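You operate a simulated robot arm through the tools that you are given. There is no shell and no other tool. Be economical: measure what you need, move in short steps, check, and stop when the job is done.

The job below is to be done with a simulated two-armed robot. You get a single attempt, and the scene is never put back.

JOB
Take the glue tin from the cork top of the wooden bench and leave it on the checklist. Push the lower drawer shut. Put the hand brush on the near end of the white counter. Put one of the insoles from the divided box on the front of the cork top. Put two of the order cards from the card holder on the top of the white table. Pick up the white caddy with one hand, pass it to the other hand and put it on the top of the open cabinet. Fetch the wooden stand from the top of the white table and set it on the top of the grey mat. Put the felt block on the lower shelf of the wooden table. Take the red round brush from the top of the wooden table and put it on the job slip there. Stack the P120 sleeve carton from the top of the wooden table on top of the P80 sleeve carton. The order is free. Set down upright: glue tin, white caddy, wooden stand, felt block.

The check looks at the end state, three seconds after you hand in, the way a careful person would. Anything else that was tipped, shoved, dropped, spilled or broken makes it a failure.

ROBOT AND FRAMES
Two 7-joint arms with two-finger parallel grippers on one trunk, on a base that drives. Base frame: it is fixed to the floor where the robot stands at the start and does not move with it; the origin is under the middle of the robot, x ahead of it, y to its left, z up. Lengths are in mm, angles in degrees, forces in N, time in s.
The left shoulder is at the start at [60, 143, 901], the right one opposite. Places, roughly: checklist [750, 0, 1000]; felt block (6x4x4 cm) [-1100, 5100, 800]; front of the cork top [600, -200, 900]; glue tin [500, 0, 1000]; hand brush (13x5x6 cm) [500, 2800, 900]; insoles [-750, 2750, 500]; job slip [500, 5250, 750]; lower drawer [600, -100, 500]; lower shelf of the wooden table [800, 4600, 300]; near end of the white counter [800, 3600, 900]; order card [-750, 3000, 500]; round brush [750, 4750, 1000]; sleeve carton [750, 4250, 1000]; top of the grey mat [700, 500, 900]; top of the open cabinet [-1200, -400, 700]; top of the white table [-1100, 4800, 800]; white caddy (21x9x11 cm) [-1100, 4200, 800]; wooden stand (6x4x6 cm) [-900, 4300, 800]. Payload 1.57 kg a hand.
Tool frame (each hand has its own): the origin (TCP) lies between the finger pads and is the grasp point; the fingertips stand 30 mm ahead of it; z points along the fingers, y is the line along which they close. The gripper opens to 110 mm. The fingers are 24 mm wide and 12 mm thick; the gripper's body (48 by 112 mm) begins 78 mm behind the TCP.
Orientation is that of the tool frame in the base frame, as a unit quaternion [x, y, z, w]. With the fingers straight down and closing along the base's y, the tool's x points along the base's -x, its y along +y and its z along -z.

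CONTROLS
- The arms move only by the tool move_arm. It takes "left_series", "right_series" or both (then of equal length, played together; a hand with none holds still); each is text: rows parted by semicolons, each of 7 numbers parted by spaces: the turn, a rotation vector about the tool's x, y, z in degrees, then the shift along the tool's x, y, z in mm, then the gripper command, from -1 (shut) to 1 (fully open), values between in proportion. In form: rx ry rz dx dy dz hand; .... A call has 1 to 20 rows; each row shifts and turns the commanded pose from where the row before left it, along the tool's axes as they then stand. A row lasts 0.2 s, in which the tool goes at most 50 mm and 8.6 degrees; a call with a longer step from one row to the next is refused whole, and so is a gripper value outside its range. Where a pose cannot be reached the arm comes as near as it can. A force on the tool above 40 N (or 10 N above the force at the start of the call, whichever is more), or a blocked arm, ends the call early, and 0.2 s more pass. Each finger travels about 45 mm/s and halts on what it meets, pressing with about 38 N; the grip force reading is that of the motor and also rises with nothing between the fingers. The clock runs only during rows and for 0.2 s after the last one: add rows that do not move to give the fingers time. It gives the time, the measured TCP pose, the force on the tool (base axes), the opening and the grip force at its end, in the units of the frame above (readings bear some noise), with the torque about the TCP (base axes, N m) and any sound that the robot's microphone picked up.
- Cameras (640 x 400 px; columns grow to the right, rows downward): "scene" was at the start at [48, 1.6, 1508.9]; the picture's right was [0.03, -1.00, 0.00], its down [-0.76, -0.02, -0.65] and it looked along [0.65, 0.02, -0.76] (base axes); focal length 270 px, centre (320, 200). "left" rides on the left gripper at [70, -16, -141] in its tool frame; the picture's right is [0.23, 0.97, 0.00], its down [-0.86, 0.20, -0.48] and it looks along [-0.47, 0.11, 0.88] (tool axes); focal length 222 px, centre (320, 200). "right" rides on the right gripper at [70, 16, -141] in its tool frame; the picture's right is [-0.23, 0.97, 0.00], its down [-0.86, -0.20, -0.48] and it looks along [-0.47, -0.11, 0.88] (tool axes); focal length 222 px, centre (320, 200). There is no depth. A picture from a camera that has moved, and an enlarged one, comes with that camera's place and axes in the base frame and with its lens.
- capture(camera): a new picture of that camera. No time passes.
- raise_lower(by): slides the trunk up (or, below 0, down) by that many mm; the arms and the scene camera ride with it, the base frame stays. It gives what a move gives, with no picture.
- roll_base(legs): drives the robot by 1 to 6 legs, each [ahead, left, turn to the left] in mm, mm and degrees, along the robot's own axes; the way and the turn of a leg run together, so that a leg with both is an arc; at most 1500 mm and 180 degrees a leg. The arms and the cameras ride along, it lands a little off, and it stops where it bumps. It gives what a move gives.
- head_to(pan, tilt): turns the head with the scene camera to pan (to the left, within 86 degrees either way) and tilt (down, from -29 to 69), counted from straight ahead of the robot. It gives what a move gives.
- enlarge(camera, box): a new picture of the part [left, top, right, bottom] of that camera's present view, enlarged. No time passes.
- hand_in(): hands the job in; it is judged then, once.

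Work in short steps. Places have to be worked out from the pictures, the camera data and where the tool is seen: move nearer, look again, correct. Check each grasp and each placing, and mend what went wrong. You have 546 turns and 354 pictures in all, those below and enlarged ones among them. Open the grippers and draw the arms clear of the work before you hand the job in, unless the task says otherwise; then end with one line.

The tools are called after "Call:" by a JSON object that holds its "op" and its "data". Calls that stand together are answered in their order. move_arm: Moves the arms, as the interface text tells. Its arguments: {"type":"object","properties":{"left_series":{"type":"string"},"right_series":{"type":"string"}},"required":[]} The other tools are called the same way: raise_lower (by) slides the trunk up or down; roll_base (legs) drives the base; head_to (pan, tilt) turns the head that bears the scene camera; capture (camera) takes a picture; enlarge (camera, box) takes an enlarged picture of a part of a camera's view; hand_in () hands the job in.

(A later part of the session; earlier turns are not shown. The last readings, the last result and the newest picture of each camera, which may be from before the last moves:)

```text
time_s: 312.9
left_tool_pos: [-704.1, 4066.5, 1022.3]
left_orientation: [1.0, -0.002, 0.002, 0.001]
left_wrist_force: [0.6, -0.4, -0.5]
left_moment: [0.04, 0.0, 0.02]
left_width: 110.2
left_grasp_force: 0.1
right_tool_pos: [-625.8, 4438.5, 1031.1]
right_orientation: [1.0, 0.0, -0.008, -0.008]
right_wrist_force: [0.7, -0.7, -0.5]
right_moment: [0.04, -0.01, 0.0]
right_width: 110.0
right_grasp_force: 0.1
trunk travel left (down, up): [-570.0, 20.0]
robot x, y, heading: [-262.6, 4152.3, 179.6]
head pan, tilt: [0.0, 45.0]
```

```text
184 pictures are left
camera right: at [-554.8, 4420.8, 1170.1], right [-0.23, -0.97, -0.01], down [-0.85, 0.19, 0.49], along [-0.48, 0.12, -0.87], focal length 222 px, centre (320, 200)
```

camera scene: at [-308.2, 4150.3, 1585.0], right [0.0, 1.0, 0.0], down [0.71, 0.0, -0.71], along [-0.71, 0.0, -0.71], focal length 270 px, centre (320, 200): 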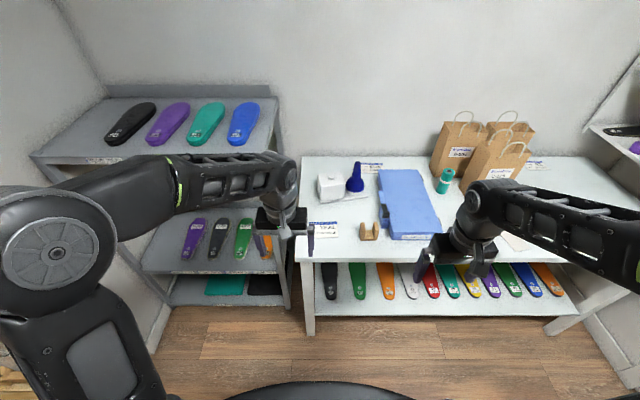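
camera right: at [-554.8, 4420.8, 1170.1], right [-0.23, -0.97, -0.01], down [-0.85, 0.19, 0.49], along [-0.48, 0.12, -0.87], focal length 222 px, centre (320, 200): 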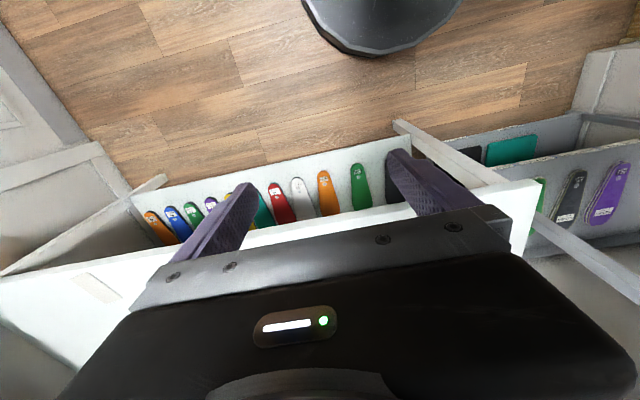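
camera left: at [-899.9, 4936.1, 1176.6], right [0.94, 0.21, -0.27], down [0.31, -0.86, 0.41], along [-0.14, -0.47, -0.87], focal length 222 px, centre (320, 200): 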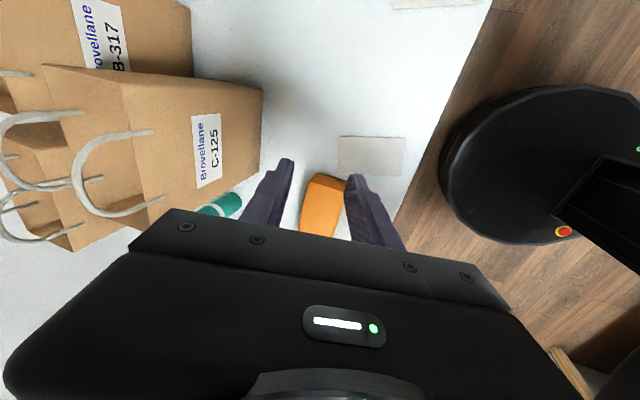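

Call:
{"op": "enlarge", "data": {"camera": "scene", "box": [300, 150, 460, 260]}}

```text
3.64 times, centred on (380, 205) of scene
camera zoom: at [-308.2, 4150.3, 1585.0], right [0.0, 1.0, 0.0], down [0.71, 0.0, -0.71], along [-0.71, 0.0, -0.71], focal length 983 px, centre (102, 182)
```

zoom: 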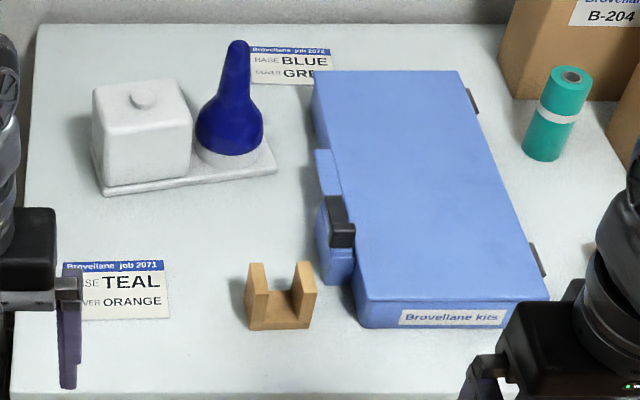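

The stand's front edge runs y 4294–4356 at x≈−889 (62 wide, 40 deep); the blue case's latch is near, so I'll grip slightly forward at (−903, 4325). I drive 100 mm closer and bring the right hand over with 84 mm opening.

Call:
{"op": "roll_base", "data": {"legs": [[100, 0, 0.4]]}}

Call:
{"op": "move_arm", "data": {"right_series": "0 0 0 -35 22 0 0.5;0 0 0 -35 22 0 0.5;0 0 0 -35 22 0 0.5;0 0 0 -35 22 0 0.5;0 0 0 -35 23 0 0.5;0 0 0 0 0 40 0.5;0 0 0 0 0 40 0.5;0 0 0 0 0 0 0.5"}}

Call:
{"op": "capture", "data": {"camera": "right"}}

Call:
{"op": "capture", "data": {"camera": "scene"}}

```text
time_s: 314.0
left_tool_pos: [-805.4, 4065.8, 1020.8]
left_orientation: [1.0, 0.001, 0.002, 0.002]
left_wrist_force: [0.6, 0.8, -1.0]
left_moment: [-0.01, -0.05, -0.01]
left_width: 110.0
left_grasp_force: 0.1
right_tool_pos: [-730.3, 4437.0, 1029.9]
right_orientation: [1.0, 0.004, -0.007, -0.006]
right_wrist_force: [-0.7, -0.2, 0.2]
right_moment: [0.0, -0.03, 0.0]
right_width: 110.0
right_grasp_force: 0.0
trunk travel left (down, up): [-570.0, 20.0]
robot x, y, heading: [-360.4, 4155.4, -179.6]
head pan, tilt: [0.0, 45.0]
```

```text
time_s: 315.8
left_tool_pos: [-805.0, 4065.4, 1020.9]
left_orientation: [1.0, 0.0, 0.002, 0.002]
left_wrist_force: [-0.5, 0.2, -0.1]
left_moment: [-0.04, 0.0, 0.0]
left_width: 110.0
left_grasp_force: 0.1
right_tool_pos: [-906.6, 4325.4, 951.7]
right_orientation: [1.0, 0.003, -0.009, -0.007]
right_wrist_force: [0.0, 0.3, -0.8]
right_moment: [0.0, 0.01, 0.01]
right_width: 82.3
right_grasp_force: 0.1
trunk travel left (down, up): [-570.0, 20.0]
robot x, y, heading: [-361.1, 4151.4, -179.8]
head pan, tilt: [0.0, 45.0]
```

```text
182 pictures are left
camera right: at [-834.5, 4307.7, 1091.4], right [-0.22, -0.98, -0.01], down [-0.85, 0.19, 0.5], along [-0.48, 0.12, -0.87], focal length 222 px, centre (320, 200)
```

right: 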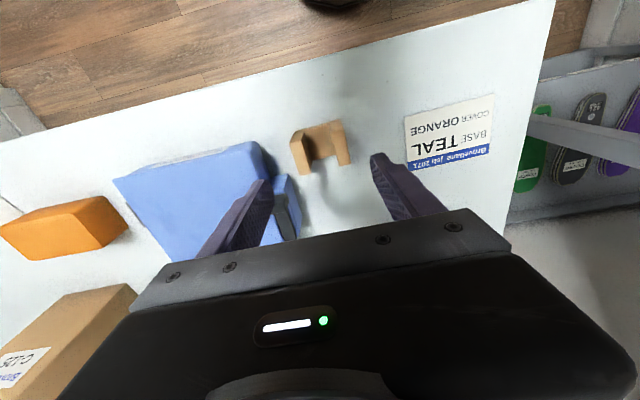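

```text
181 pictures are left
camera scene: at [-408.8, 4151.4, 1585.1], right [-0.01, 1.0, 0.0], down [0.71, 0.0, -0.71], along [-0.71, 0.0, -0.71], focal length 270 px, centre (320, 200)
```

scene: 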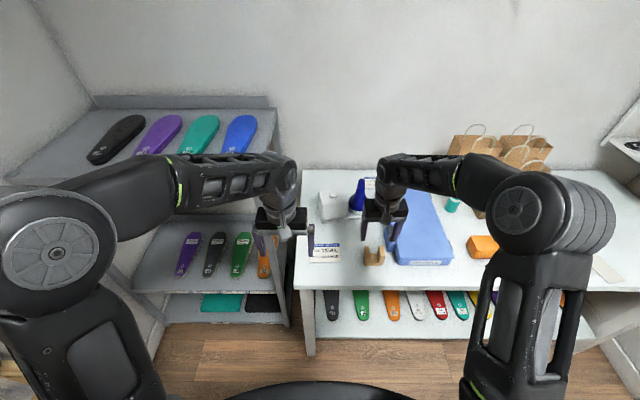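

The stand centres at y≈4323 between the fingers; the case edge is at y≈4393. I narrow to 74 mm, lower to z≈836 and close.

Call:
{"op": "move_arm", "data": {"right_series": "0 0 0 1 1.5 0 0.35;0 0 0 0 0 40 0.35;0 0 0 0 0 40 0.35;0 0 0 0 0 30 0.35;0 0 0 0 0 5 0.35;0 0 0 0 0 0 0.35"}}

Call:
{"op": "capture", "data": {"camera": "right"}}

```text
time_s: 317.2
left_tool_pos: [-805.4, 4065.0, 1021.7]
left_orientation: [1.0, 0.001, 0.002, 0.003]
left_wrist_force: [-0.3, -0.7, 0.2]
left_moment: [-0.01, 0.02, 0.01]
left_width: 110.0
left_grasp_force: 0.0
right_tool_pos: [-906.4, 4325.5, 834.5]
right_orientation: [1.0, 0.004, -0.008, -0.006]
right_wrist_force: [0.7, 0.6, -0.5]
right_moment: [-0.01, -0.02, 0.0]
right_width: 74.4
right_grasp_force: 0.1
trunk travel left (down, up): [-570.0, 20.0]
robot x, y, heading: [-357.6, 4152.2, -179.9]
head pan, tilt: [0.0, 45.0]
```

```text
180 pictures are left
camera right: at [-833.9, 4308.0, 975.5], right [-0.22, -0.98, -0.01], down [-0.85, 0.19, 0.49], along [-0.48, 0.12, -0.87], focal length 222 px, centre (320, 200)
```

right: 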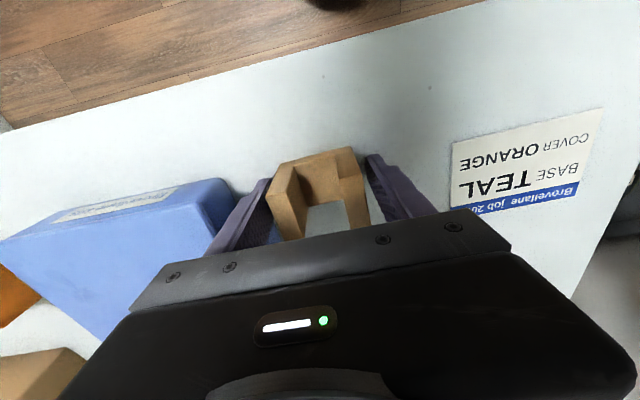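

The stand sits between the fingers. Close and lift.

Call:
{"op": "move_arm", "data": {"right_series": "0 0 0 0 0 0 -1;0 0 0 0 0 0 -1;0 0 0 0 0 0 -1;0 0 0 0 0 0 -1"}}

Call:
{"op": "move_arm", "data": {"right_series": "0 0 0 0 0 -30 -1;0 0 0 0 0 -40 -1;0 0 0 0 0 -45 -1;0 0 0 0 0 -45 -1;0 0 0 40 0 0 -1;0 0 0 40 -15 0 -1;0 0 0 40 -20 0 -1;0 0 0 40 -20 0 -1;0 0 0 40 -20 0 -1;0 0 0 0 0 0 -1"}}

Call:
{"op": "capture", "data": {"camera": "right"}}

Call:
{"op": "capture", "data": {"camera": "scene"}}

```text
time_s: 318.2
left_tool_pos: [-804.5, 4064.4, 1021.4]
left_orientation: [1.0, 0.001, 0.001, 0.001]
left_wrist_force: [-0.2, 0.5, 0.3]
left_moment: [-0.01, 0.0, -0.01]
left_width: 109.8
left_grasp_force: 0.1
right_tool_pos: [-906.6, 4325.5, 835.1]
right_orientation: [1.0, 0.004, -0.008, -0.006]
right_wrist_force: [-0.7, 0.8, 0.5]
right_moment: [-0.02, -0.01, 0.01]
right_width: 59.4
right_grasp_force: 38.4
trunk travel left (down, up): [-570.0, 20.0]
robot x, y, heading: [-356.0, 4150.3, -179.8]
head pan, tilt: [0.0, 45.0]
```

```text
time_s: 320.4
left_tool_pos: [-805.1, 4065.1, 1021.1]
left_orientation: [1.0, 0.001, 0.002, 0.002]
left_wrist_force: [-0.3, -0.8, 0.6]
left_moment: [-0.01, 0.0, 0.01]
left_width: 109.9
left_grasp_force: 0.1
right_tool_pos: [-703.9, 4400.8, 994.6]
right_orientation: [1.0, 0.003, -0.008, -0.006]
right_wrist_force: [-0.4, 0.5, -0.8]
right_moment: [0.01, -0.02, 0.04]
right_width: 59.2
right_grasp_force: 37.8
trunk travel left (down, up): [-570.0, 20.0]
robot x, y, heading: [-358.2, 4152.4, -179.5]
head pan, tilt: [0.0, 45.0]
```

```text
179 pictures are left
camera right: at [-633.4, 4383.3, 1134.6], right [-0.22, -0.98, -0.01], down [-0.85, 0.19, 0.49], along [-0.48, 0.12, -0.87], focal length 222 px, centre (320, 200)
```

right: 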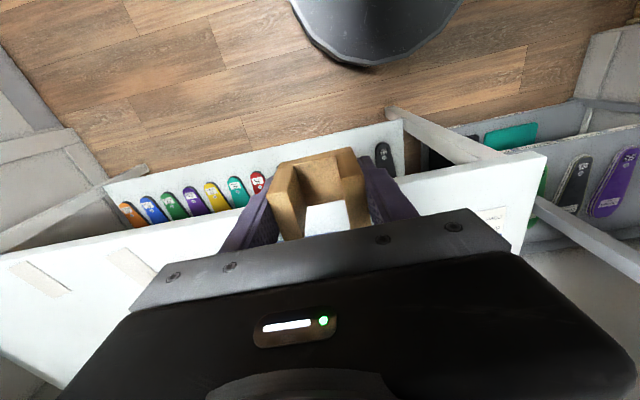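

```text
178 pictures are left
camera scene: at [-410.3, 4151.0, 1585.0], right [-0.01, 1.0, 0.0], down [0.71, 0.0, -0.71], along [-0.71, 0.0, -0.71], focal length 270 px, centre (320, 200)
```

scene: 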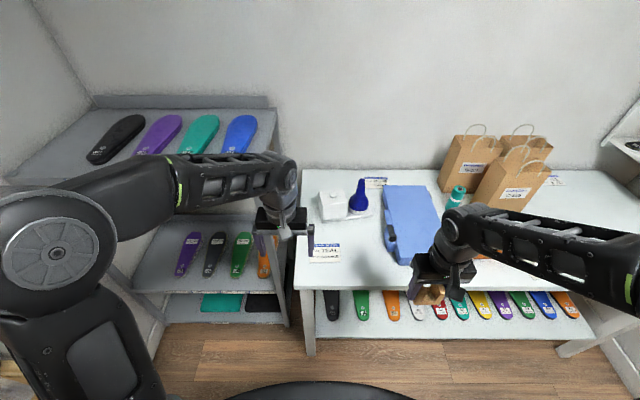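

The stand is held (59 mm). For the caddy: box faces measure ~94×65 mm, top z≈898, tray yaw ≈+12°, and a tall blue bottle stands in it. I'll grip the box front-to-back with the left hand turned +78°, near its centre of mass. First I reposition the base.

Call:
{"op": "roll_base", "data": {"legs": [[0, -170, 0], [85, 0, -0.3]]}}

Call:
{"op": "move_arm", "data": {"left_series": "0 0 7.8 0 0 0 1;0 0 7.8 0 0 0 1;0 0 7.8 0 0 0 1;0 0 7.8 0 0 0 1;0 0 7.8 0 0 0 1;0 0 7.8 0 0 0 1;0 0 7.8 0 0 0 1;0 0 7.8 0 0 0 1;0 0 7.8 0 0 0 1;0 0 7.8 0 0 0 1;0 0 0 0 0 0 1"}}

Call:
{"op": "capture", "data": {"camera": "left"}}

Call:
{"op": "capture", "data": {"camera": "scene"}}

```text
time_s: 322.6
left_tool_pos: [-893.0, 4235.0, 1020.2]
left_orientation: [1.0, -0.002, 0.002, 0.002]
left_wrist_force: [-0.6, 0.3, -0.8]
left_moment: [0.0, -0.06, 0.02]
left_width: 110.4
left_grasp_force: 0.1
right_tool_pos: [-792.8, 4570.0, 994.1]
right_orientation: [1.0, 0.001, -0.008, -0.006]
right_wrist_force: [-0.6, 0.1, -0.8]
right_moment: [0.03, 0.0, -0.03]
right_width: 59.3
right_grasp_force: 37.9
trunk travel left (down, up): [-570.0, 20.0]
robot x, y, heading: [-444.4, 4321.0, -179.8]
head pan, tilt: [0.0, 45.0]
```

```text
time_s: 325.0
left_tool_pos: [-893.0, 4233.1, 1021.2]
left_orientation: [0.775, -0.632, 0.002, 0.0]
left_wrist_force: [-0.1, -0.1, 0.5]
left_moment: [-0.04, 0.02, 0.0]
left_width: 110.2
left_grasp_force: 0.0
right_tool_pos: [-790.5, 4570.1, 993.4]
right_orientation: [1.0, 0.001, -0.008, -0.006]
right_wrist_force: [0.6, -0.1, 0.9]
right_moment: [0.02, 0.03, -0.02]
right_width: 59.2
right_grasp_force: 38.2
trunk travel left (down, up): [-570.0, 20.0]
robot x, y, heading: [-443.8, 4317.6, -180.0]
head pan, tilt: [0.0, 45.0]
```

```text
177 pictures are left
camera left: at [-863.0, 4169.1, 1162.8], right [-0.91, -0.42, 0.0], down [-0.37, 0.8, 0.47], along [-0.2, 0.43, -0.88], focal length 222 px, centre (320, 200)
```

left: 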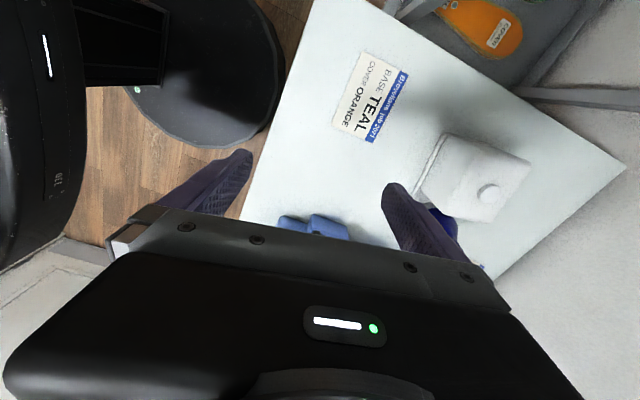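

```text
176 pictures are left
camera scene: at [-496.4, 4319.4, 1585.0], right [0.0, 1.0, 0.0], down [0.71, 0.0, -0.71], along [-0.71, 0.0, -0.71], focal length 270 px, centre (320, 200)
```

scene: 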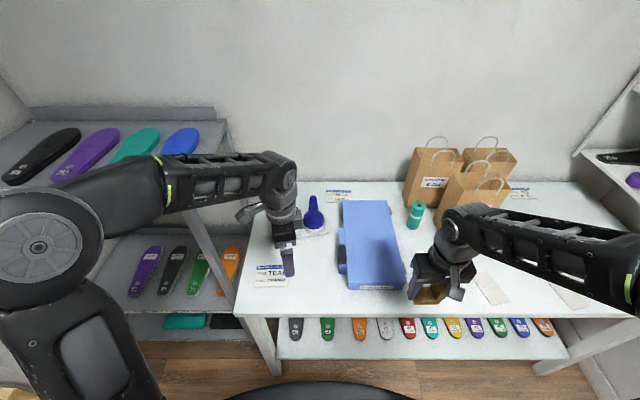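

The knob triangulates to (−1106, 4193), agreeing with my box estimate. I move the left hand over the grip point near (−1115, 4218).

Call:
{"op": "move_arm", "data": {"left_series": "0 0 0 -6 44 0 1;0 0 0 -6 44 0 1;0 0 0 -6 44 0 1;0 0 0 -6 44 0 1;0 0 0 -6 42 0 1;0 0 0 0 0 0 1"}}

Call:
{"op": "capture", "data": {"camera": "left"}}

Call:
{"op": "enlarge", "data": {"camera": "scene", "box": [220, 140, 380, 250]}}

```text
time_s: 326.4
left_tool_pos: [-1091.3, 4219.6, 1019.7]
left_orientation: [0.776, -0.631, 0.002, 0.0]
left_wrist_force: [-0.1, 0.7, 0.4]
left_moment: [0.06, -0.03, -0.02]
left_width: 110.0
left_grasp_force: 0.1
left hand out of reach, approached as far as the arm can: row 5
right_tool_pos: [-791.6, 4570.1, 994.9]
right_orientation: [1.0, 0.001, -0.008, -0.005]
right_wrist_force: [0.2, -0.1, -0.1]
right_moment: [-0.03, 0.01, 0.02]
right_width: 59.5
right_grasp_force: 38.1
trunk travel left (down, up): [-570.0, 20.0]
robot x, y, heading: [-445.5, 4317.1, -179.8]
head pan, tilt: [0.0, 45.0]
```

```text
175 pictures are left
camera left: at [-1062.2, 4153.9, 1161.8], right [-0.91, -0.42, 0.0], down [-0.37, 0.8, 0.47], along [-0.2, 0.43, -0.88], focal length 222 px, centre (320, 200)
```

left: 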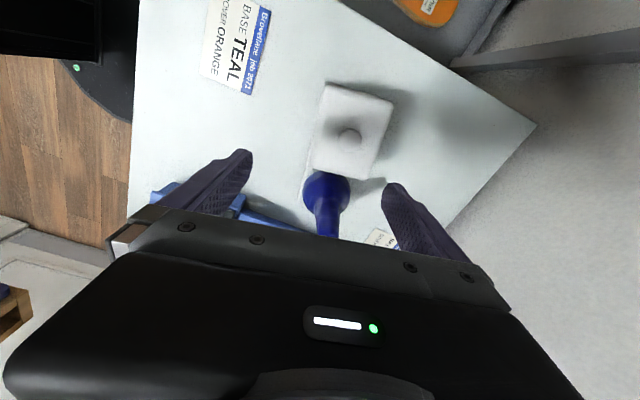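

```text
3.64 times, centred on (300, 195) of scene
camera zoom: at [-496.9, 4319.3, 1585.0], right [0.0, 1.0, 0.0], down [0.71, 0.0, -0.71], along [-0.71, 0.0, -0.71], focal length 983 px, centre (393, 218)
```

zoom: 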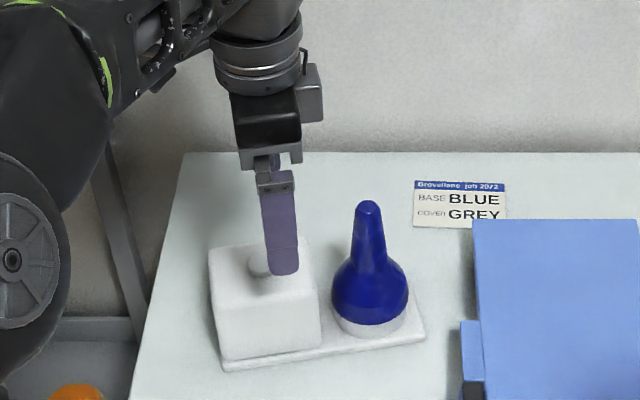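

Box centre resolves to (−1120, 4190), yaw ≈14°. I shift −35 mm in x, trim the yaw 2.3°, and descend to z≈948 for a check.

Call:
{"op": "move_arm", "data": {"left_series": "0 0 -0.6 -0.5 9 18 1;0 0 -0.6 -0.5 9 18 1;0 0 -0.6 -0.5 9 18 1;0 0 -0.5 -0.5 8 18 1;0 0 0 0 0 0 1"}}

Call:
{"op": "capture", "data": {"camera": "left"}}

Call:
{"op": "enlarge", "data": {"camera": "scene", "box": [220, 140, 380, 250]}}

```text
time_s: 327.6
left_tool_pos: [-1125.4, 4215.4, 949.4]
left_orientation: [0.789, -0.615, 0.002, 0.0]
left_wrist_force: [0.3, 0.0, 0.4]
left_moment: [-0.03, -0.02, 0.01]
left_width: 110.0
left_grasp_force: 0.0
right_tool_pos: [-789.9, 4571.0, 994.1]
right_orientation: [1.0, 0.001, -0.008, -0.006]
right_wrist_force: [-0.2, -0.4, -0.7]
right_moment: [-0.01, 0.0, -0.01]
right_width: 59.6
right_grasp_force: 38.0
trunk travel left (down, up): [-570.0, 20.0]
robot x, y, heading: [-442.2, 4321.8, -179.8]
head pan, tilt: [0.0, 45.0]
```

```text
173 pictures are left
camera left: at [-1093.6, 4150.8, 1090.5], right [-0.89, -0.46, 0.0], down [-0.4, 0.78, 0.47], along [-0.22, 0.42, -0.88], focal length 222 px, centre (320, 200)
```

left: 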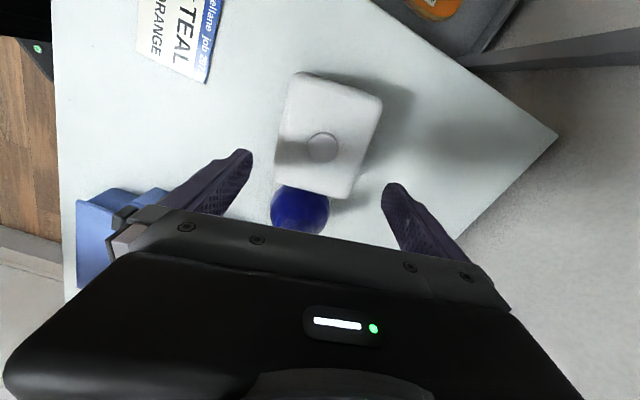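

```text
3.64 times, centred on (300, 195) of scene
camera zoom: at [-496.3, 4319.3, 1585.1], right [0.0, 1.0, 0.0], down [0.71, 0.0, -0.71], along [-0.71, 0.0, -0.71], focal length 983 px, centre (393, 218)
```

zoom: 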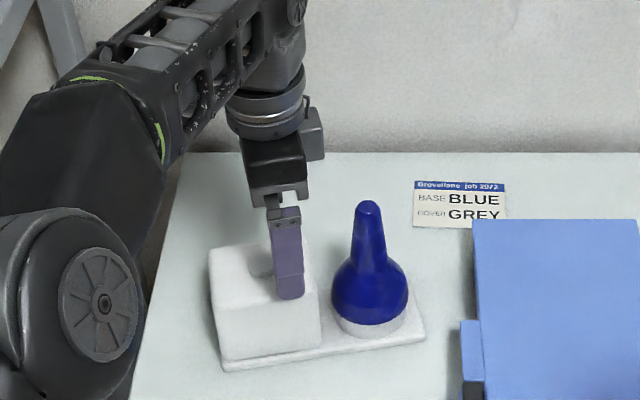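

Well aligned (offset ≈2 mm). I lower to z≈858 and close on the box.

Call:
{"op": "move_arm", "data": {"left_series": "0 0 0 0 2 40 1;0 0 0 0 0 30 1;0 0 0 0 0 20 1;0 0 0 0 0 0 1"}}

Call:
{"op": "capture", "data": {"camera": "left"}}

Call:
{"op": "enlarge", "data": {"camera": "scene", "box": [220, 140, 380, 250]}}

```text
time_s: 328.6
left_tool_pos: [-1126.0, 4213.0, 858.1]
left_orientation: [0.788, -0.615, 0.002, 0.0]
left_wrist_force: [-0.2, 0.6, 0.1]
left_moment: [0.03, 0.02, 0.01]
left_width: 110.2
left_grasp_force: 0.1
right_tool_pos: [-791.5, 4571.1, 995.5]
right_orientation: [1.0, 0.001, -0.008, -0.006]
right_wrist_force: [0.3, -0.6, -0.1]
right_moment: [-0.02, 0.04, 0.02]
right_width: 59.1
right_grasp_force: 38.4
trunk travel left (down, up): [-570.0, 20.0]
robot x, y, heading: [-443.7, 4321.5, -179.7]
head pan, tilt: [0.0, 45.0]
```

```text
171 pictures are left
camera left: at [-1094.0, 4149.5, 999.9], right [-0.89, -0.46, 0.0], down [-0.4, 0.78, 0.47], along [-0.22, 0.42, -0.88], focal length 222 px, centre (320, 200)
```

left: 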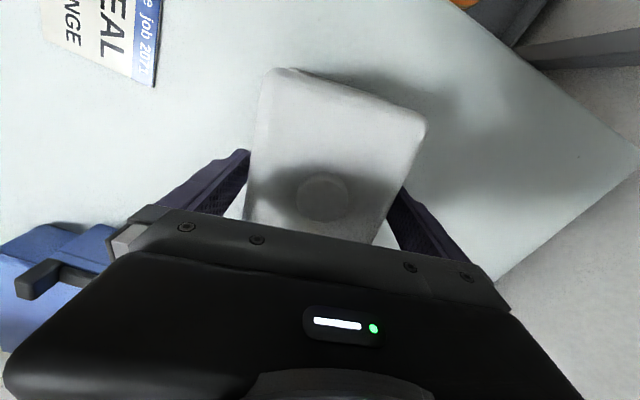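

```text
3.64 times, centred on (300, 195) of scene
camera zoom: at [-496.3, 4319.4, 1585.1], right [0.0, 1.0, 0.0], down [0.71, 0.0, -0.71], along [-0.71, 0.0, -0.71], focal length 983 px, centre (393, 218)
```

zoom: 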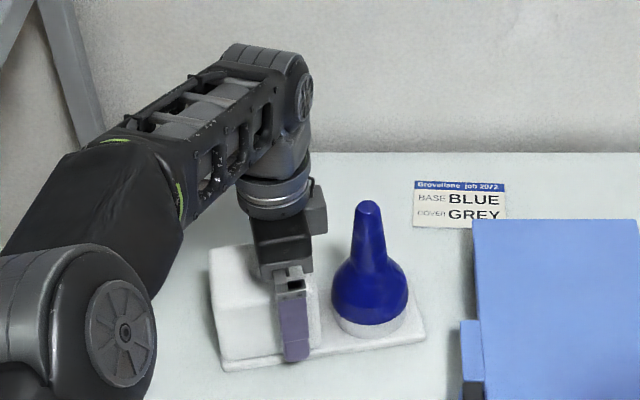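

Good fit. I close and lift a few centimetres to test.

Call:
{"op": "move_arm", "data": {"left_series": "0 0 0 0 0 0 -1;0 0 0 0 0 0 -1;0 0 0 0 0 0 -1;0 0 0 0 0 0 -1;0 0 0 0 0 0 -1"}}

Call:
{"op": "move_arm", "data": {"left_series": "0 0 0 0 0 -10 -1;0 0 0 0 0 -15 -1;0 0 0 0 0 -20 -1;0 0 0 0 0 0 -1"}}

Call:
{"op": "capture", "data": {"camera": "left"}}

Call:
{"op": "enlarge", "data": {"camera": "scene", "box": [220, 140, 380, 250]}}

```text
time_s: 329.8
left_tool_pos: [-1125.9, 4214.0, 858.0]
left_orientation: [0.789, -0.615, 0.003, 0.001]
left_wrist_force: [0.7, 1.1, 0.2]
left_moment: [-0.05, 0.21, -0.08]
left_width: 81.1
left_grasp_force: 38.2
right_tool_pos: [-791.1, 4570.9, 994.8]
right_orientation: [1.0, 0.002, -0.007, -0.006]
right_wrist_force: [0.5, -0.3, -1.0]
right_moment: [-0.01, 0.0, 0.02]
right_width: 59.3
right_grasp_force: 38.1
trunk travel left (down, up): [-570.0, 20.0]
robot x, y, heading: [-445.7, 4321.0, -179.9]
head pan, tilt: [0.0, 45.0]
```

```text
time_s: 330.8
left_tool_pos: [-1125.7, 4213.9, 903.4]
left_orientation: [0.788, -0.615, 0.002, -0.001]
left_wrist_force: [-0.7, -0.2, -6.4]
left_moment: [-0.03, -0.03, 0.02]
left_width: 81.1
left_grasp_force: 38.0
right_tool_pos: [-791.8, 4569.3, 994.1]
right_orientation: [1.0, 0.001, -0.007, -0.006]
right_wrist_force: [-0.8, -0.5, -1.1]
right_moment: [-0.01, 0.01, 0.01]
right_width: 59.2
right_grasp_force: 38.6
trunk travel left (down, up): [-570.0, 20.0]
robot x, y, heading: [-444.2, 4318.0, -180.2]
head pan, tilt: [0.0, 45.0]
```

```text
169 pictures are left
camera left: at [-1094.3, 4149.0, 1044.2], right [-0.89, -0.46, 0.0], down [-0.4, 0.78, 0.47], along [-0.21, 0.42, -0.88], focal length 222 px, centre (320, 200)
```

left: 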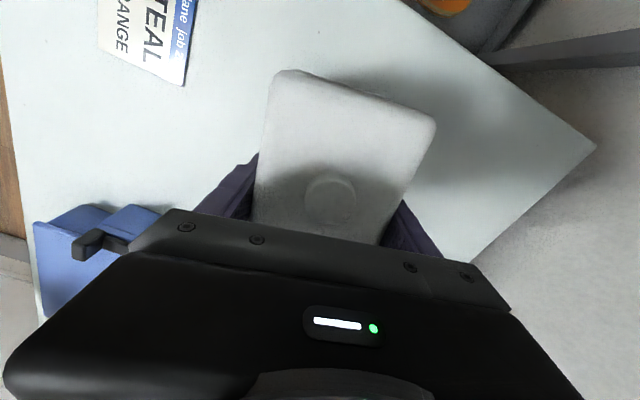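

```text
3.64 times, centred on (300, 195) of scene
camera zoom: at [-497.6, 4319.2, 1585.0], right [0.0, 1.0, 0.0], down [0.71, 0.0, -0.71], along [-0.71, 0.0, -0.71], focal length 983 px, centre (393, 218)
```

zoom: 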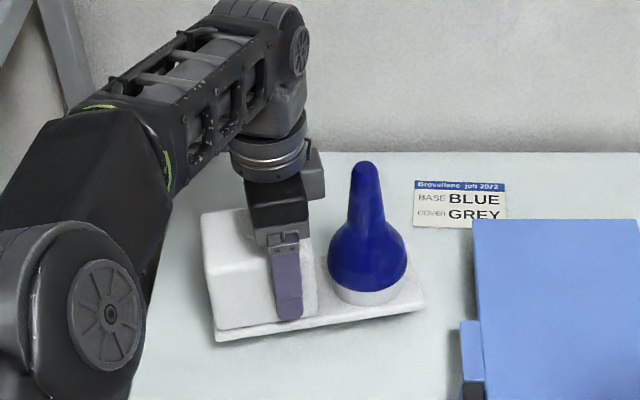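

Lift is clean: 6.4 N and almost no moment, so the grip is at the centre of mass. I raise it, draw it toward me and turn it so the box end faces the robot.

Call:
{"op": "move_arm", "data": {"left_series": "0 0 0 0 0 -35 -1;0 0 0 0 0 -35 -1;0 0 0 0 0 -35 -1;0 0 0 0 0 -35 -1;0 0 0 9 -36 0 -1;0 0 0 9 -36 0 -1;0 0 0 9 -36 0 -1;0 0 0 9 -36 0 -1;0 0 0 9 -36 0 -1;0 0 0 9 -36 0 -1;0 0 0 0 0 0 -1"}}

Call:
{"op": "move_arm", "data": {"left_series": "0 0 -6.9 0 0 0 -1;0 0 -6.9 0 0 0 -1;0 0 -6.9 0 0 0 -1;0 0 -6.9 0 0 0 -1;0 0 -6.9 0 0 0 -1;0 0 -6.9 0 0 0 -1;0 0 -6.9 0 0 0 -1;0 0 -6.9 0 0 0 -1;0 0 -6.9 0 0 0 -1;0 0 -6.9 0 0 0 -1;0 0 -6.9 0 0 0 -1;0 0 0 0 0 0 -1"}}

Call:
{"op": "capture", "data": {"camera": "scene"}}

```text
time_s: 333.2
left_tool_pos: [-895.5, 4223.3, 991.2]
left_orientation: [0.788, -0.615, 0.002, 0.0]
left_wrist_force: [0.1, 0.1, -6.4]
left_moment: [0.0, -0.01, 0.01]
left_width: 80.7
left_grasp_force: 37.9
left hand out of reach, approached as far as the arm can: row 2, 3, 4
right_tool_pos: [-793.1, 4569.7, 993.7]
right_orientation: [1.0, 0.001, -0.008, -0.006]
right_wrist_force: [-0.1, 0.1, -0.2]
right_moment: [-0.02, 0.0, 0.02]
right_width: 59.4
right_grasp_force: 38.0
trunk travel left (down, up): [-570.0, 20.0]
robot x, y, heading: [-446.1, 4322.2, -180.1]
head pan, tilt: [0.0, 45.0]
```

```text
time_s: 335.8
left_tool_pos: [-894.7, 4224.5, 991.1]
left_orientation: [1.0, 0.0, 0.001, 0.002]
left_wrist_force: [-0.3, 0.4, -6.7]
left_moment: [0.01, -0.02, 0.0]
left_width: 81.0
left_grasp_force: 38.1
right_tool_pos: [-791.1, 4570.8, 994.9]
right_orientation: [1.0, 0.002, -0.009, -0.006]
right_wrist_force: [0.1, 0.3, -1.0]
right_moment: [0.0, -0.02, 0.03]
right_width: 59.6
right_grasp_force: 38.2
trunk travel left (down, up): [-570.0, 20.0]
robot x, y, heading: [-444.5, 4317.0, -179.9]
head pan, tilt: [0.0, 45.0]
```

```text
167 pictures are left
camera scene: at [-497.0, 4319.2, 1585.0], right [0.0, 1.0, 0.0], down [0.71, 0.0, -0.71], along [-0.71, 0.0, -0.71], focal length 270 px, centre (320, 200)
```

scene: 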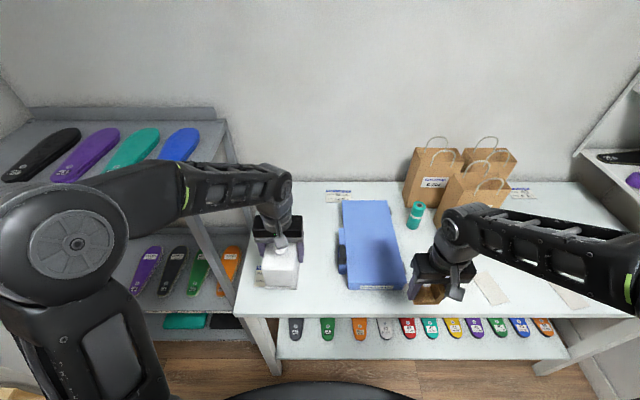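

Both objects are held. I pull both hands in 60 mm, back into the aisle, and strafe toward the start area in stages.

Call:
{"op": "move_arm", "data": {"left_series": "0 0 0 30 0 0 -1;0 0 0 30 0 0 -1;0 0 0 0 0 0 -1", "right_series": "0 0 0 30 0 0 -1;0 0 0 0 0 0 -1;0 0 0 0 0 0 -1"}}

Call:
{"op": "roll_base", "data": {"legs": [[-510, 0, 0], [0, 1100, 0]]}}

Call:
{"op": "capture", "data": {"camera": "scene"}}

```text
time_s: 336.6
left_tool_pos: [-835.0, 4224.3, 991.3]
left_orientation: [1.0, 0.0, 0.002, 0.002]
left_wrist_force: [-1.1, 0.0, -6.6]
left_moment: [0.02, -0.01, 0.01]
left_width: 81.0
left_grasp_force: 38.3
right_tool_pos: [-762.8, 4570.1, 995.2]
right_orientation: [1.0, 0.0, -0.008, -0.006]
right_wrist_force: [-0.8, 0.2, -1.5]
right_moment: [0.02, 0.05, -0.02]
right_width: 59.4
right_grasp_force: 37.6
trunk travel left (down, up): [-570.0, 20.0]
robot x, y, heading: [-445.3, 4321.9, -179.9]
head pan, tilt: [0.0, 45.0]
```

```text
time_s: 344.7
left_tool_pos: [-332.5, 3140.5, 991.0]
left_orientation: [1.0, 0.001, 0.002, 0.002]
left_wrist_force: [0.0, -0.1, -6.4]
left_moment: [0.01, 0.02, 0.02]
left_width: 80.8
left_grasp_force: 37.4
right_tool_pos: [-258.9, 3487.5, 994.7]
right_orientation: [1.0, 0.003, -0.008, -0.005]
right_wrist_force: [0.4, -0.8, 0.1]
right_moment: [-0.02, -0.01, 0.03]
right_width: 59.3
right_grasp_force: 38.2
trunk travel left (down, up): [-570.0, 20.0]
robot x, y, heading: [54.3, 3241.2, -179.6]
head pan, tilt: [0.0, 45.0]
```

```text
166 pictures are left
camera scene: at [6.0, 3237.4, 1585.0], right [0.0, 1.0, 0.0], down [0.71, 0.0, -0.71], along [-0.71, 0.0, -0.71], focal length 270 px, centre (320, 200)
```

scene: 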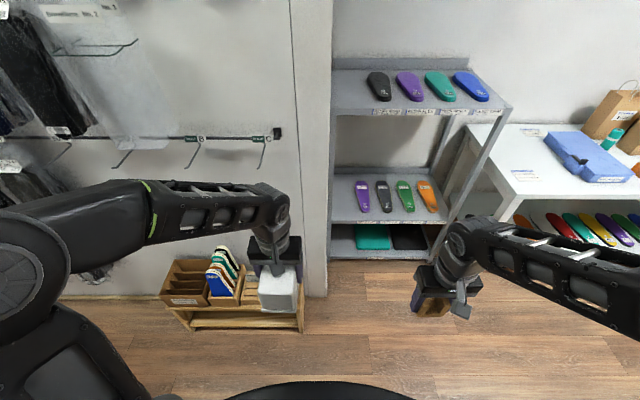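

I continue in stages to y≈750.

Call:
{"op": "roll_base", "data": {"legs": [[0, 1250, 0]]}}

Call:
{"op": "roll_base", "data": {"legs": [[0, 1200, 0]]}}

Call:
{"op": "capture", "data": {"camera": "scene"}}

```text
time_s: 350.9
left_tool_pos: [-349.9, 1912.5, 991.3]
left_orientation: [1.0, -0.014, 0.002, 0.002]
left_wrist_force: [-0.2, 0.0, -6.0]
left_moment: [0.05, -0.03, -0.02]
left_width: 80.5
left_grasp_force: 38.2
right_tool_pos: [-266.9, 2258.6, 995.3]
right_orientation: [1.0, -0.013, -0.008, -0.006]
right_wrist_force: [-0.4, -0.8, -0.8]
right_moment: [0.03, 0.01, 0.03]
right_width: 59.3
right_grasp_force: 38.2
trunk travel left (down, up): [-570.0, 20.0]
robot x, y, heading: [40.8, 2002.8, 178.5]
head pan, tilt: [0.0, 45.0]
```

```text
time_s: 357.1
left_tool_pos: [-382.1, 699.5, 991.1]
left_orientation: [1.0, -0.013, 0.002, 0.002]
left_wrist_force: [0.0, 0.4, -6.5]
left_moment: [0.01, -0.01, 0.02]
left_width: 80.9
left_grasp_force: 37.7
right_tool_pos: [-300.9, 1043.8, 994.1]
right_orientation: [1.0, -0.011, -0.007, -0.006]
right_wrist_force: [-0.1, 0.5, -1.0]
right_moment: [0.01, 0.0, -0.01]
right_width: 59.3
right_grasp_force: 38.1
trunk travel left (down, up): [-570.0, 20.0]
robot x, y, heading: [11.2, 786.2, 178.6]
head pan, tilt: [0.0, 45.0]
```

```text
165 pictures are left
camera scene: at [-41.4, 786.8, 1585.0], right [0.02, 1.0, 0.0], down [0.71, -0.02, -0.71], along [-0.71, 0.02, -0.71], focal length 270 px, centre (320, 200)
```

scene: 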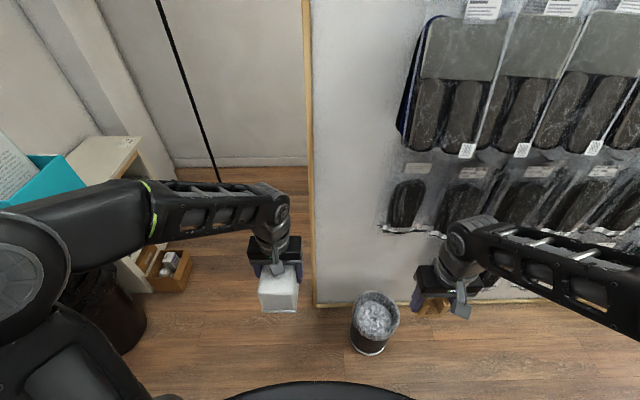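

I shift to (−120, 560), clear of partition and bench, and turn to face the bench.

Call:
{"op": "roll_base", "data": {"legs": [[130, 225, 0], [0, 0, 91], [0, 0, 90]]}}

Call:
{"op": "capture", "data": {"camera": "scene"}}

```text
time_s: 366.7
left_tool_pos: [264.8, 660.6, 990.7]
left_orientation: [-0.001, 1.0, 0.001, -0.001]
left_wrist_force: [-0.6, 0.0, -6.3]
left_moment: [0.03, 0.04, 0.0]
left_width: 80.4
left_grasp_force: 37.9
right_tool_pos: [192.2, 313.3, 995.5]
right_orientation: [-0.003, 1.0, -0.006, 0.009]
right_wrist_force: [-0.2, -0.2, -0.5]
right_moment: [-0.01, 0.0, -0.01]
right_width: 59.2
right_grasp_force: 38.0
trunk travel left (down, up): [-570.0, 20.0]
robot x, y, heading: [-123.5, 562.2, 0.5]
head pan, tilt: [0.0, 45.0]
```

```text
164 pictures are left
camera scene: at [-72.9, 561.8, 1585.0], right [0.0, -1.0, 0.0], down [-0.71, 0.0, -0.71], along [0.71, 0.0, -0.71], focal length 270 px, centre (320, 200)
```

scene: 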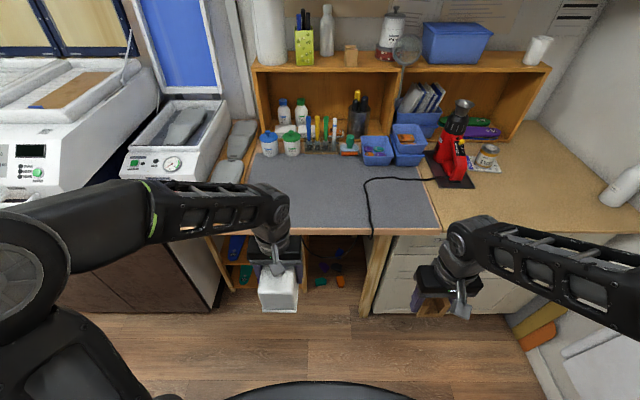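

The grey mat is free around (640, 540). I drive up to (120, 650) and move the stand there.

Call:
{"op": "roll_base", "data": {"legs": [[240, 88, -0.5]]}}

Call:
{"op": "move_arm", "data": {"right_series": "0 0 0 -40 25 0 -1;0 0 0 -40 25 0 -1;0 0 0 -40 25 0 -1;0 0 0 -40 25 0 -1;0 0 0 -40 25 0 -1;0 0 0 0 10 10 -1;0 0 0 0 0 0 -1"}}

Call:
{"op": "capture", "data": {"camera": "right"}}

Call:
{"op": "capture", "data": {"camera": "scene"}}

```text
time_s: 368.6
left_tool_pos: [508.6, 744.9, 989.2]
left_orientation: [0.003, 1.0, 0.002, -0.003]
left_wrist_force: [0.2, -0.5, -6.3]
left_moment: [0.03, 0.02, -0.04]
left_width: 80.3
left_grasp_force: 38.3
right_tool_pos: [434.4, 399.9, 994.1]
right_orientation: [0.001, 1.0, -0.006, 0.007]
right_wrist_force: [0.2, -0.3, -0.1]
right_moment: [-0.01, 0.0, -0.01]
right_width: 59.6
right_grasp_force: 38.1
trunk travel left (down, up): [-570.0, 20.0]
robot x, y, heading: [119.0, 652.0, -0.3]
head pan, tilt: [0.0, 45.0]
```

```text
time_s: 370.1
left_tool_pos: [508.3, 746.3, 991.4]
left_orientation: [0.001, 1.0, 0.001, -0.003]
left_wrist_force: [-0.5, 0.0, -6.3]
left_moment: [0.0, 0.01, -0.02]
left_width: 80.5
left_grasp_force: 37.9
right_tool_pos: [634.3, 533.5, 986.3]
right_orientation: [0.001, 1.0, -0.006, 0.007]
right_wrist_force: [-0.3, -0.1, 0.1]
right_moment: [-0.03, 0.03, -0.01]
right_width: 59.0
right_grasp_force: 37.8
trunk travel left (down, up): [-570.0, 20.0]
robot x, y, heading: [118.2, 650.4, -0.1]
head pan, tilt: [0.0, 45.0]
```

```text
163 pictures are left
camera right: at [562.3, 550.9, 1125.9], right [0.23, 0.97, -0.01], down [0.85, -0.19, 0.49], along [0.48, -0.12, -0.87], focal length 222 px, centre (320, 200)
```

right: 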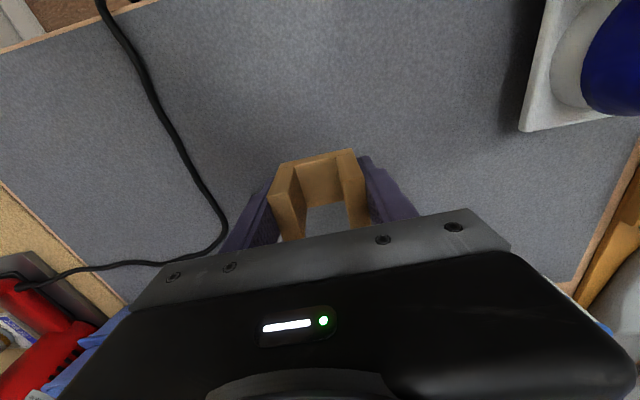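

```text
162 pictures are left
camera scene: at [170.4, 649.3, 1585.0], right [0.0, -1.0, 0.0], down [-0.71, 0.0, -0.71], along [0.71, 0.0, -0.71], focal length 270 px, centre (320, 200)
```

scene: 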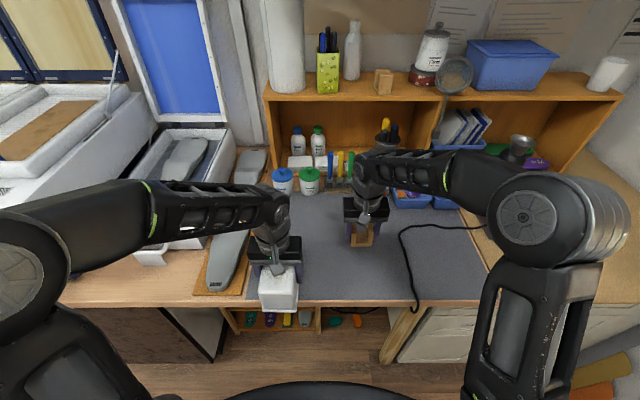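

Clear mat below. I lower in steps to contact.

Call:
{"op": "move_arm", "data": {"right_series": "0 0 0 0 0 20 -1;0 0 0 0 0 12 -1;0 0 0 0 0 4 -1;0 0 0 0 0 0 -1"}}

Call:
{"op": "move_arm", "data": {"right_series": "0 0 0 0 0 2 -1;0 0 0 0 0 2 -1;0 0 0 0 0 0 -1"}}

```text
time_s: 371.1
left_tool_pos: [507.3, 745.7, 989.7]
left_orientation: [0.002, 1.0, 0.002, -0.003]
left_wrist_force: [0.0, -0.4, -7.1]
left_moment: [0.0, 0.04, -0.05]
left_width: 80.6
left_grasp_force: 38.5
right_tool_pos: [635.3, 532.6, 951.3]
right_orientation: [0.001, 1.0, -0.006, 0.008]
right_wrist_force: [-0.2, 0.6, -0.3]
right_moment: [0.05, -0.01, 0.03]
right_width: 59.2
right_grasp_force: 38.0
trunk travel left (down, up): [-570.0, 20.0]
robot x, y, heading: [115.3, 651.4, -0.2]
head pan, tilt: [0.0, 45.0]
```

```text
time_s: 371.9
left_tool_pos: [506.9, 745.5, 991.4]
left_orientation: [0.002, 1.0, 0.001, -0.003]
left_wrist_force: [-0.3, -0.3, -7.0]
left_moment: [0.0, 0.03, 0.0]
left_width: 80.6
left_grasp_force: 37.9
right_tool_pos: [635.2, 532.7, 946.0]
right_orientation: [0.0, 1.0, -0.006, 0.008]
right_wrist_force: [0.7, -0.8, -1.0]
right_moment: [-0.02, 0.04, 0.03]
right_width: 59.2
right_grasp_force: 38.0
trunk travel left (down, up): [-570.0, 20.0]
robot x, y, heading: [117.0, 650.7, -0.5]
head pan, tilt: [0.0, 45.0]
```

Call:
{"op": "move_arm", "data": {"right_series": "0 0 0 0 0 2 -1;0 0 0 0 0 1.5 -1;0 0 0 0 0 0 -1"}}

Call:
{"op": "move_arm", "data": {"right_series": "0 0 0 0 0 1.5 -1;0 0 0 0 0 1 -1;0 0 0 0 0 0 -1"}}

```text
time_s: 372.8
left_tool_pos: [507.3, 745.4, 991.5]
left_orientation: [0.002, 1.0, 0.001, -0.002]
left_wrist_force: [-0.1, -0.4, -6.1]
left_moment: [0.01, 0.05, 0.0]
left_width: 80.4
left_grasp_force: 37.9
right_tool_pos: [635.7, 532.7, 942.4]
right_orientation: [0.0, 1.0, -0.007, 0.008]
right_wrist_force: [0.2, 0.6, -0.8]
right_moment: [0.02, -0.01, 0.03]
right_width: 59.5
right_grasp_force: 37.9
trunk travel left (down, up): [-570.0, 20.0]
robot x, y, heading: [121.8, 652.8, -0.2]
head pan, tilt: [0.0, 45.0]
```

```text
time_s: 373.6
left_tool_pos: [507.5, 745.4, 990.6]
left_orientation: [0.001, 1.0, 0.002, -0.002]
left_wrist_force: [0.5, -0.6, -6.5]
left_moment: [-0.02, 0.0, -0.02]
left_width: 80.3
left_grasp_force: 38.3
right_tool_pos: [634.3, 532.5, 940.7]
right_orientation: [0.001, 1.0, -0.006, 0.008]
right_wrist_force: [0.1, -0.3, -0.7]
right_moment: [0.01, -0.01, 0.0]
right_width: 59.6
right_grasp_force: 38.0
trunk travel left (down, up): [-570.0, 20.0]
robot x, y, heading: [118.2, 653.6, 0.0]
head pan, tilt: [0.0, 45.0]
```

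Still no contact at 940.7; I keep stepping down.

Call:
{"op": "move_arm", "data": {"right_series": "0 0 0 0 0 2 -1;0 0 0 0 0 1.5 -1;0 0 0 0 0 0 -1"}}

Call:
{"op": "move_arm", "data": {"right_series": "0 0 0 0 0 1.5 -1;0 0 0 0 0 1.5 -1;0 0 0 0 0 0 -1"}}

Call:
{"op": "capture", "data": {"camera": "right"}}

```text
time_s: 374.4
left_tool_pos: [508.3, 745.1, 990.3]
left_orientation: [0.002, 1.0, 0.001, -0.002]
left_wrist_force: [0.3, 0.6, -7.1]
left_moment: [0.01, 0.05, 0.01]
left_width: 80.2
left_grasp_force: 37.9
right_tool_pos: [634.9, 532.3, 935.8]
right_orientation: [0.001, 1.0, -0.006, 0.008]
right_wrist_force: [0.0, -0.7, 0.1]
right_moment: [-0.02, 0.01, 0.03]
right_width: 59.3
right_grasp_force: 38.1
trunk travel left (down, up): [-570.0, 20.0]
robot x, y, heading: [114.8, 652.3, -0.2]
head pan, tilt: [0.0, 45.0]
```

```text
time_s: 375.1
left_tool_pos: [506.5, 745.5, 992.2]
left_orientation: [0.002, 1.0, 0.001, -0.002]
left_wrist_force: [-0.8, 0.4, -6.8]
left_moment: [0.02, 0.0, 0.02]
left_width: 80.4
left_grasp_force: 38.2
right_tool_pos: [635.6, 531.8, 934.3]
right_orientation: [0.001, 1.0, -0.006, 0.01]
right_wrist_force: [-0.6, -1.2, 13.0]
right_moment: [0.31, 0.05, 0.0]
right_width: 59.1
right_grasp_force: 37.7
trunk travel left (down, up): [-570.0, 20.0]
robot x, y, heading: [117.0, 652.0, -0.1]
head pan, tilt: [0.0, 45.0]
```

```text
161 pictures are left
camera right: at [562.3, 550.3, 1075.0], right [0.23, 0.97, -0.01], down [0.85, -0.2, 0.5], along [0.48, -0.12, -0.87], focal length 222 px, centre (320, 200)
```

right: 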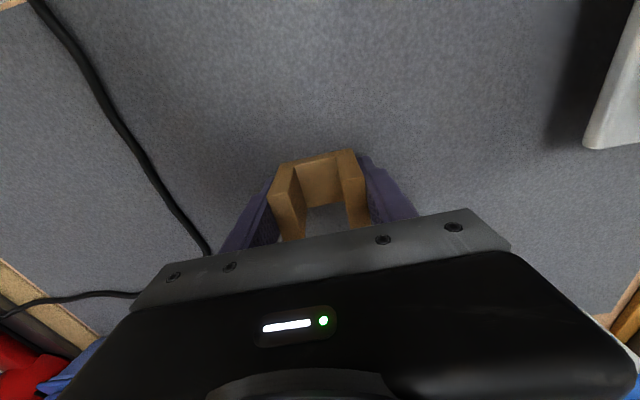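

Contact (13 N). I ease, open to about 76 mm, and lift away.

Call:
{"op": "move_arm", "data": {"right_series": "0 0 0 0 0 -0.8 -1;0 0 0 0 0 0 0.2;0 0 0 0 0 0 0.38;0 0 0 0 0 0 0.38;0 0 0 0 0 -20 0.38;0 0 0 0 0 -35 0.38;0 0 0 0 0 -40 0.38;0 0 0 0 0 -40 0.38;0 0 0 0 0 0 0.38"}}

Call:
{"op": "capture", "data": {"camera": "right"}}

```text
time_s: 377.1
left_tool_pos: [508.3, 745.1, 991.3]
left_orientation: [0.001, 1.0, 0.002, -0.003]
left_wrist_force: [0.0, -0.1, -6.5]
left_moment: [-0.01, 0.04, -0.04]
left_width: 80.3
left_grasp_force: 38.4
right_tool_pos: [633.2, 533.7, 1070.7]
right_orientation: [0.001, 1.0, -0.006, 0.008]
right_wrist_force: [0.0, -0.5, 0.9]
right_moment: [-0.02, 0.0, 0.02]
right_width: 76.0
right_grasp_force: 0.1
trunk travel left (down, up): [-570.0, 20.0]
robot x, y, heading: [117.2, 651.0, 0.0]
head pan, tilt: [0.0, 45.0]
```

```text
160 pictures are left
camera right: at [560.7, 551.5, 1210.2], right [0.23, 0.97, -0.01], down [0.85, -0.19, 0.49], along [0.48, -0.12, -0.87], focal length 222 px, centre (320, 200)
```

right: 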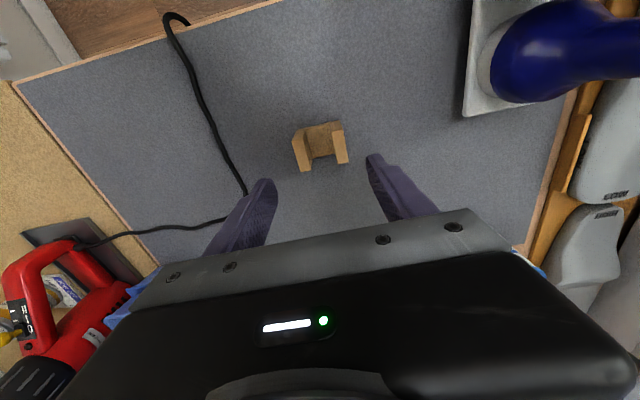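

The stand is upright on the mat. I back away from the bench to do the hand-over in free space, parking the right hand to the side.

Call:
{"op": "roll_base", "data": {"legs": [[-430, 0, 0]]}}

Call:
{"op": "move_arm", "data": {"left_series": "0 0 0 0 0 0 -1;0 0 0 0 0 0 -1;0 0 0 0 0 0 -1;0 0 0 0 0 0 -1;0 0 0 -40 -30 0 -1;0 0 0 -40 -30 0 -1;0 0 0 -40 -30 0 -1;0 0 0 -40 -30 0 -1;0 0 0 -40 -30 0 -1;0 0 0 0 0 0 -1", "right_series": "0 0 0 20 -40 0 1;0 0 0 20 -40 0 1;0 0 0 20 -40 0 1;0 0 0 20 -40 0 1;0 0 0 0 0 20 1;0 0 0 0 0 20 1;0 0 0 0 0 20 1;0 0 0 0 0 20 1;0 0 0 0 0 0 1;0 0 0 0 0 0 1"}}

Call:
{"op": "capture", "data": {"camera": "scene"}}

```text
time_s: 379.8
left_tool_pos: [68.2, 745.8, 990.4]
left_orientation: [0.003, 1.0, 0.001, -0.002]
left_wrist_force: [0.5, -0.2, -5.6]
left_moment: [0.0, 0.01, -0.02]
left_width: 80.3
left_grasp_force: 38.2
right_tool_pos: [193.8, 534.8, 1069.0]
right_orientation: [0.002, 1.0, -0.006, 0.008]
right_wrist_force: [0.1, 0.1, 0.3]
right_moment: [0.0, -0.03, 0.0]
right_width: 76.0
right_grasp_force: 0.0
trunk travel left (down, up): [-570.0, 20.0]
robot x, y, heading: [-318.9, 653.8, -0.5]
head pan, tilt: [0.0, 45.0]
```

```text
time_s: 382.0
left_tool_pos: [266.8, 596.2, 988.8]
left_orientation: [0.003, 1.0, 0.002, -0.003]
left_wrist_force: [0.9, 0.1, -6.2]
left_moment: [0.0, 0.02, 0.01]
left_width: 80.0
left_grasp_force: 38.3
right_tool_pos: [113.1, 374.5, 991.2]
right_orientation: [0.001, 1.0, -0.006, 0.008]
right_wrist_force: [0.0, 0.1, 0.1]
right_moment: [-0.04, -0.03, 0.0]
right_width: 110.1
right_grasp_force: 0.1
trunk travel left (down, up): [-570.0, 20.0]
robot x, y, heading: [-324.8, 652.5, -0.2]
head pan, tilt: [0.0, 45.0]
```

```text
159 pictures are left
camera scene: at [-269.3, 651.6, 1585.1], right [-0.01, -1.0, 0.0], down [-0.71, 0.0, -0.71], along [0.71, 0.0, -0.71], focal length 270 px, centre (320, 200)
```

scene: 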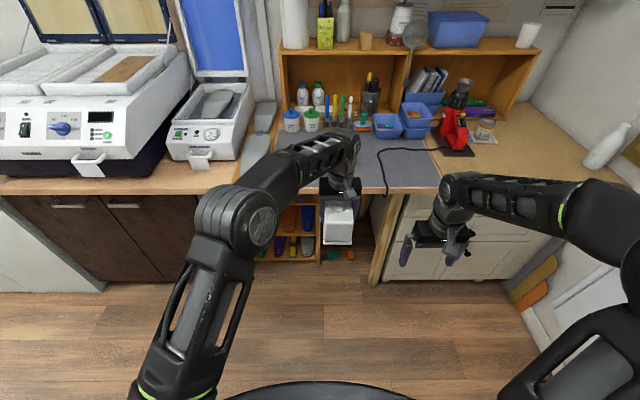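

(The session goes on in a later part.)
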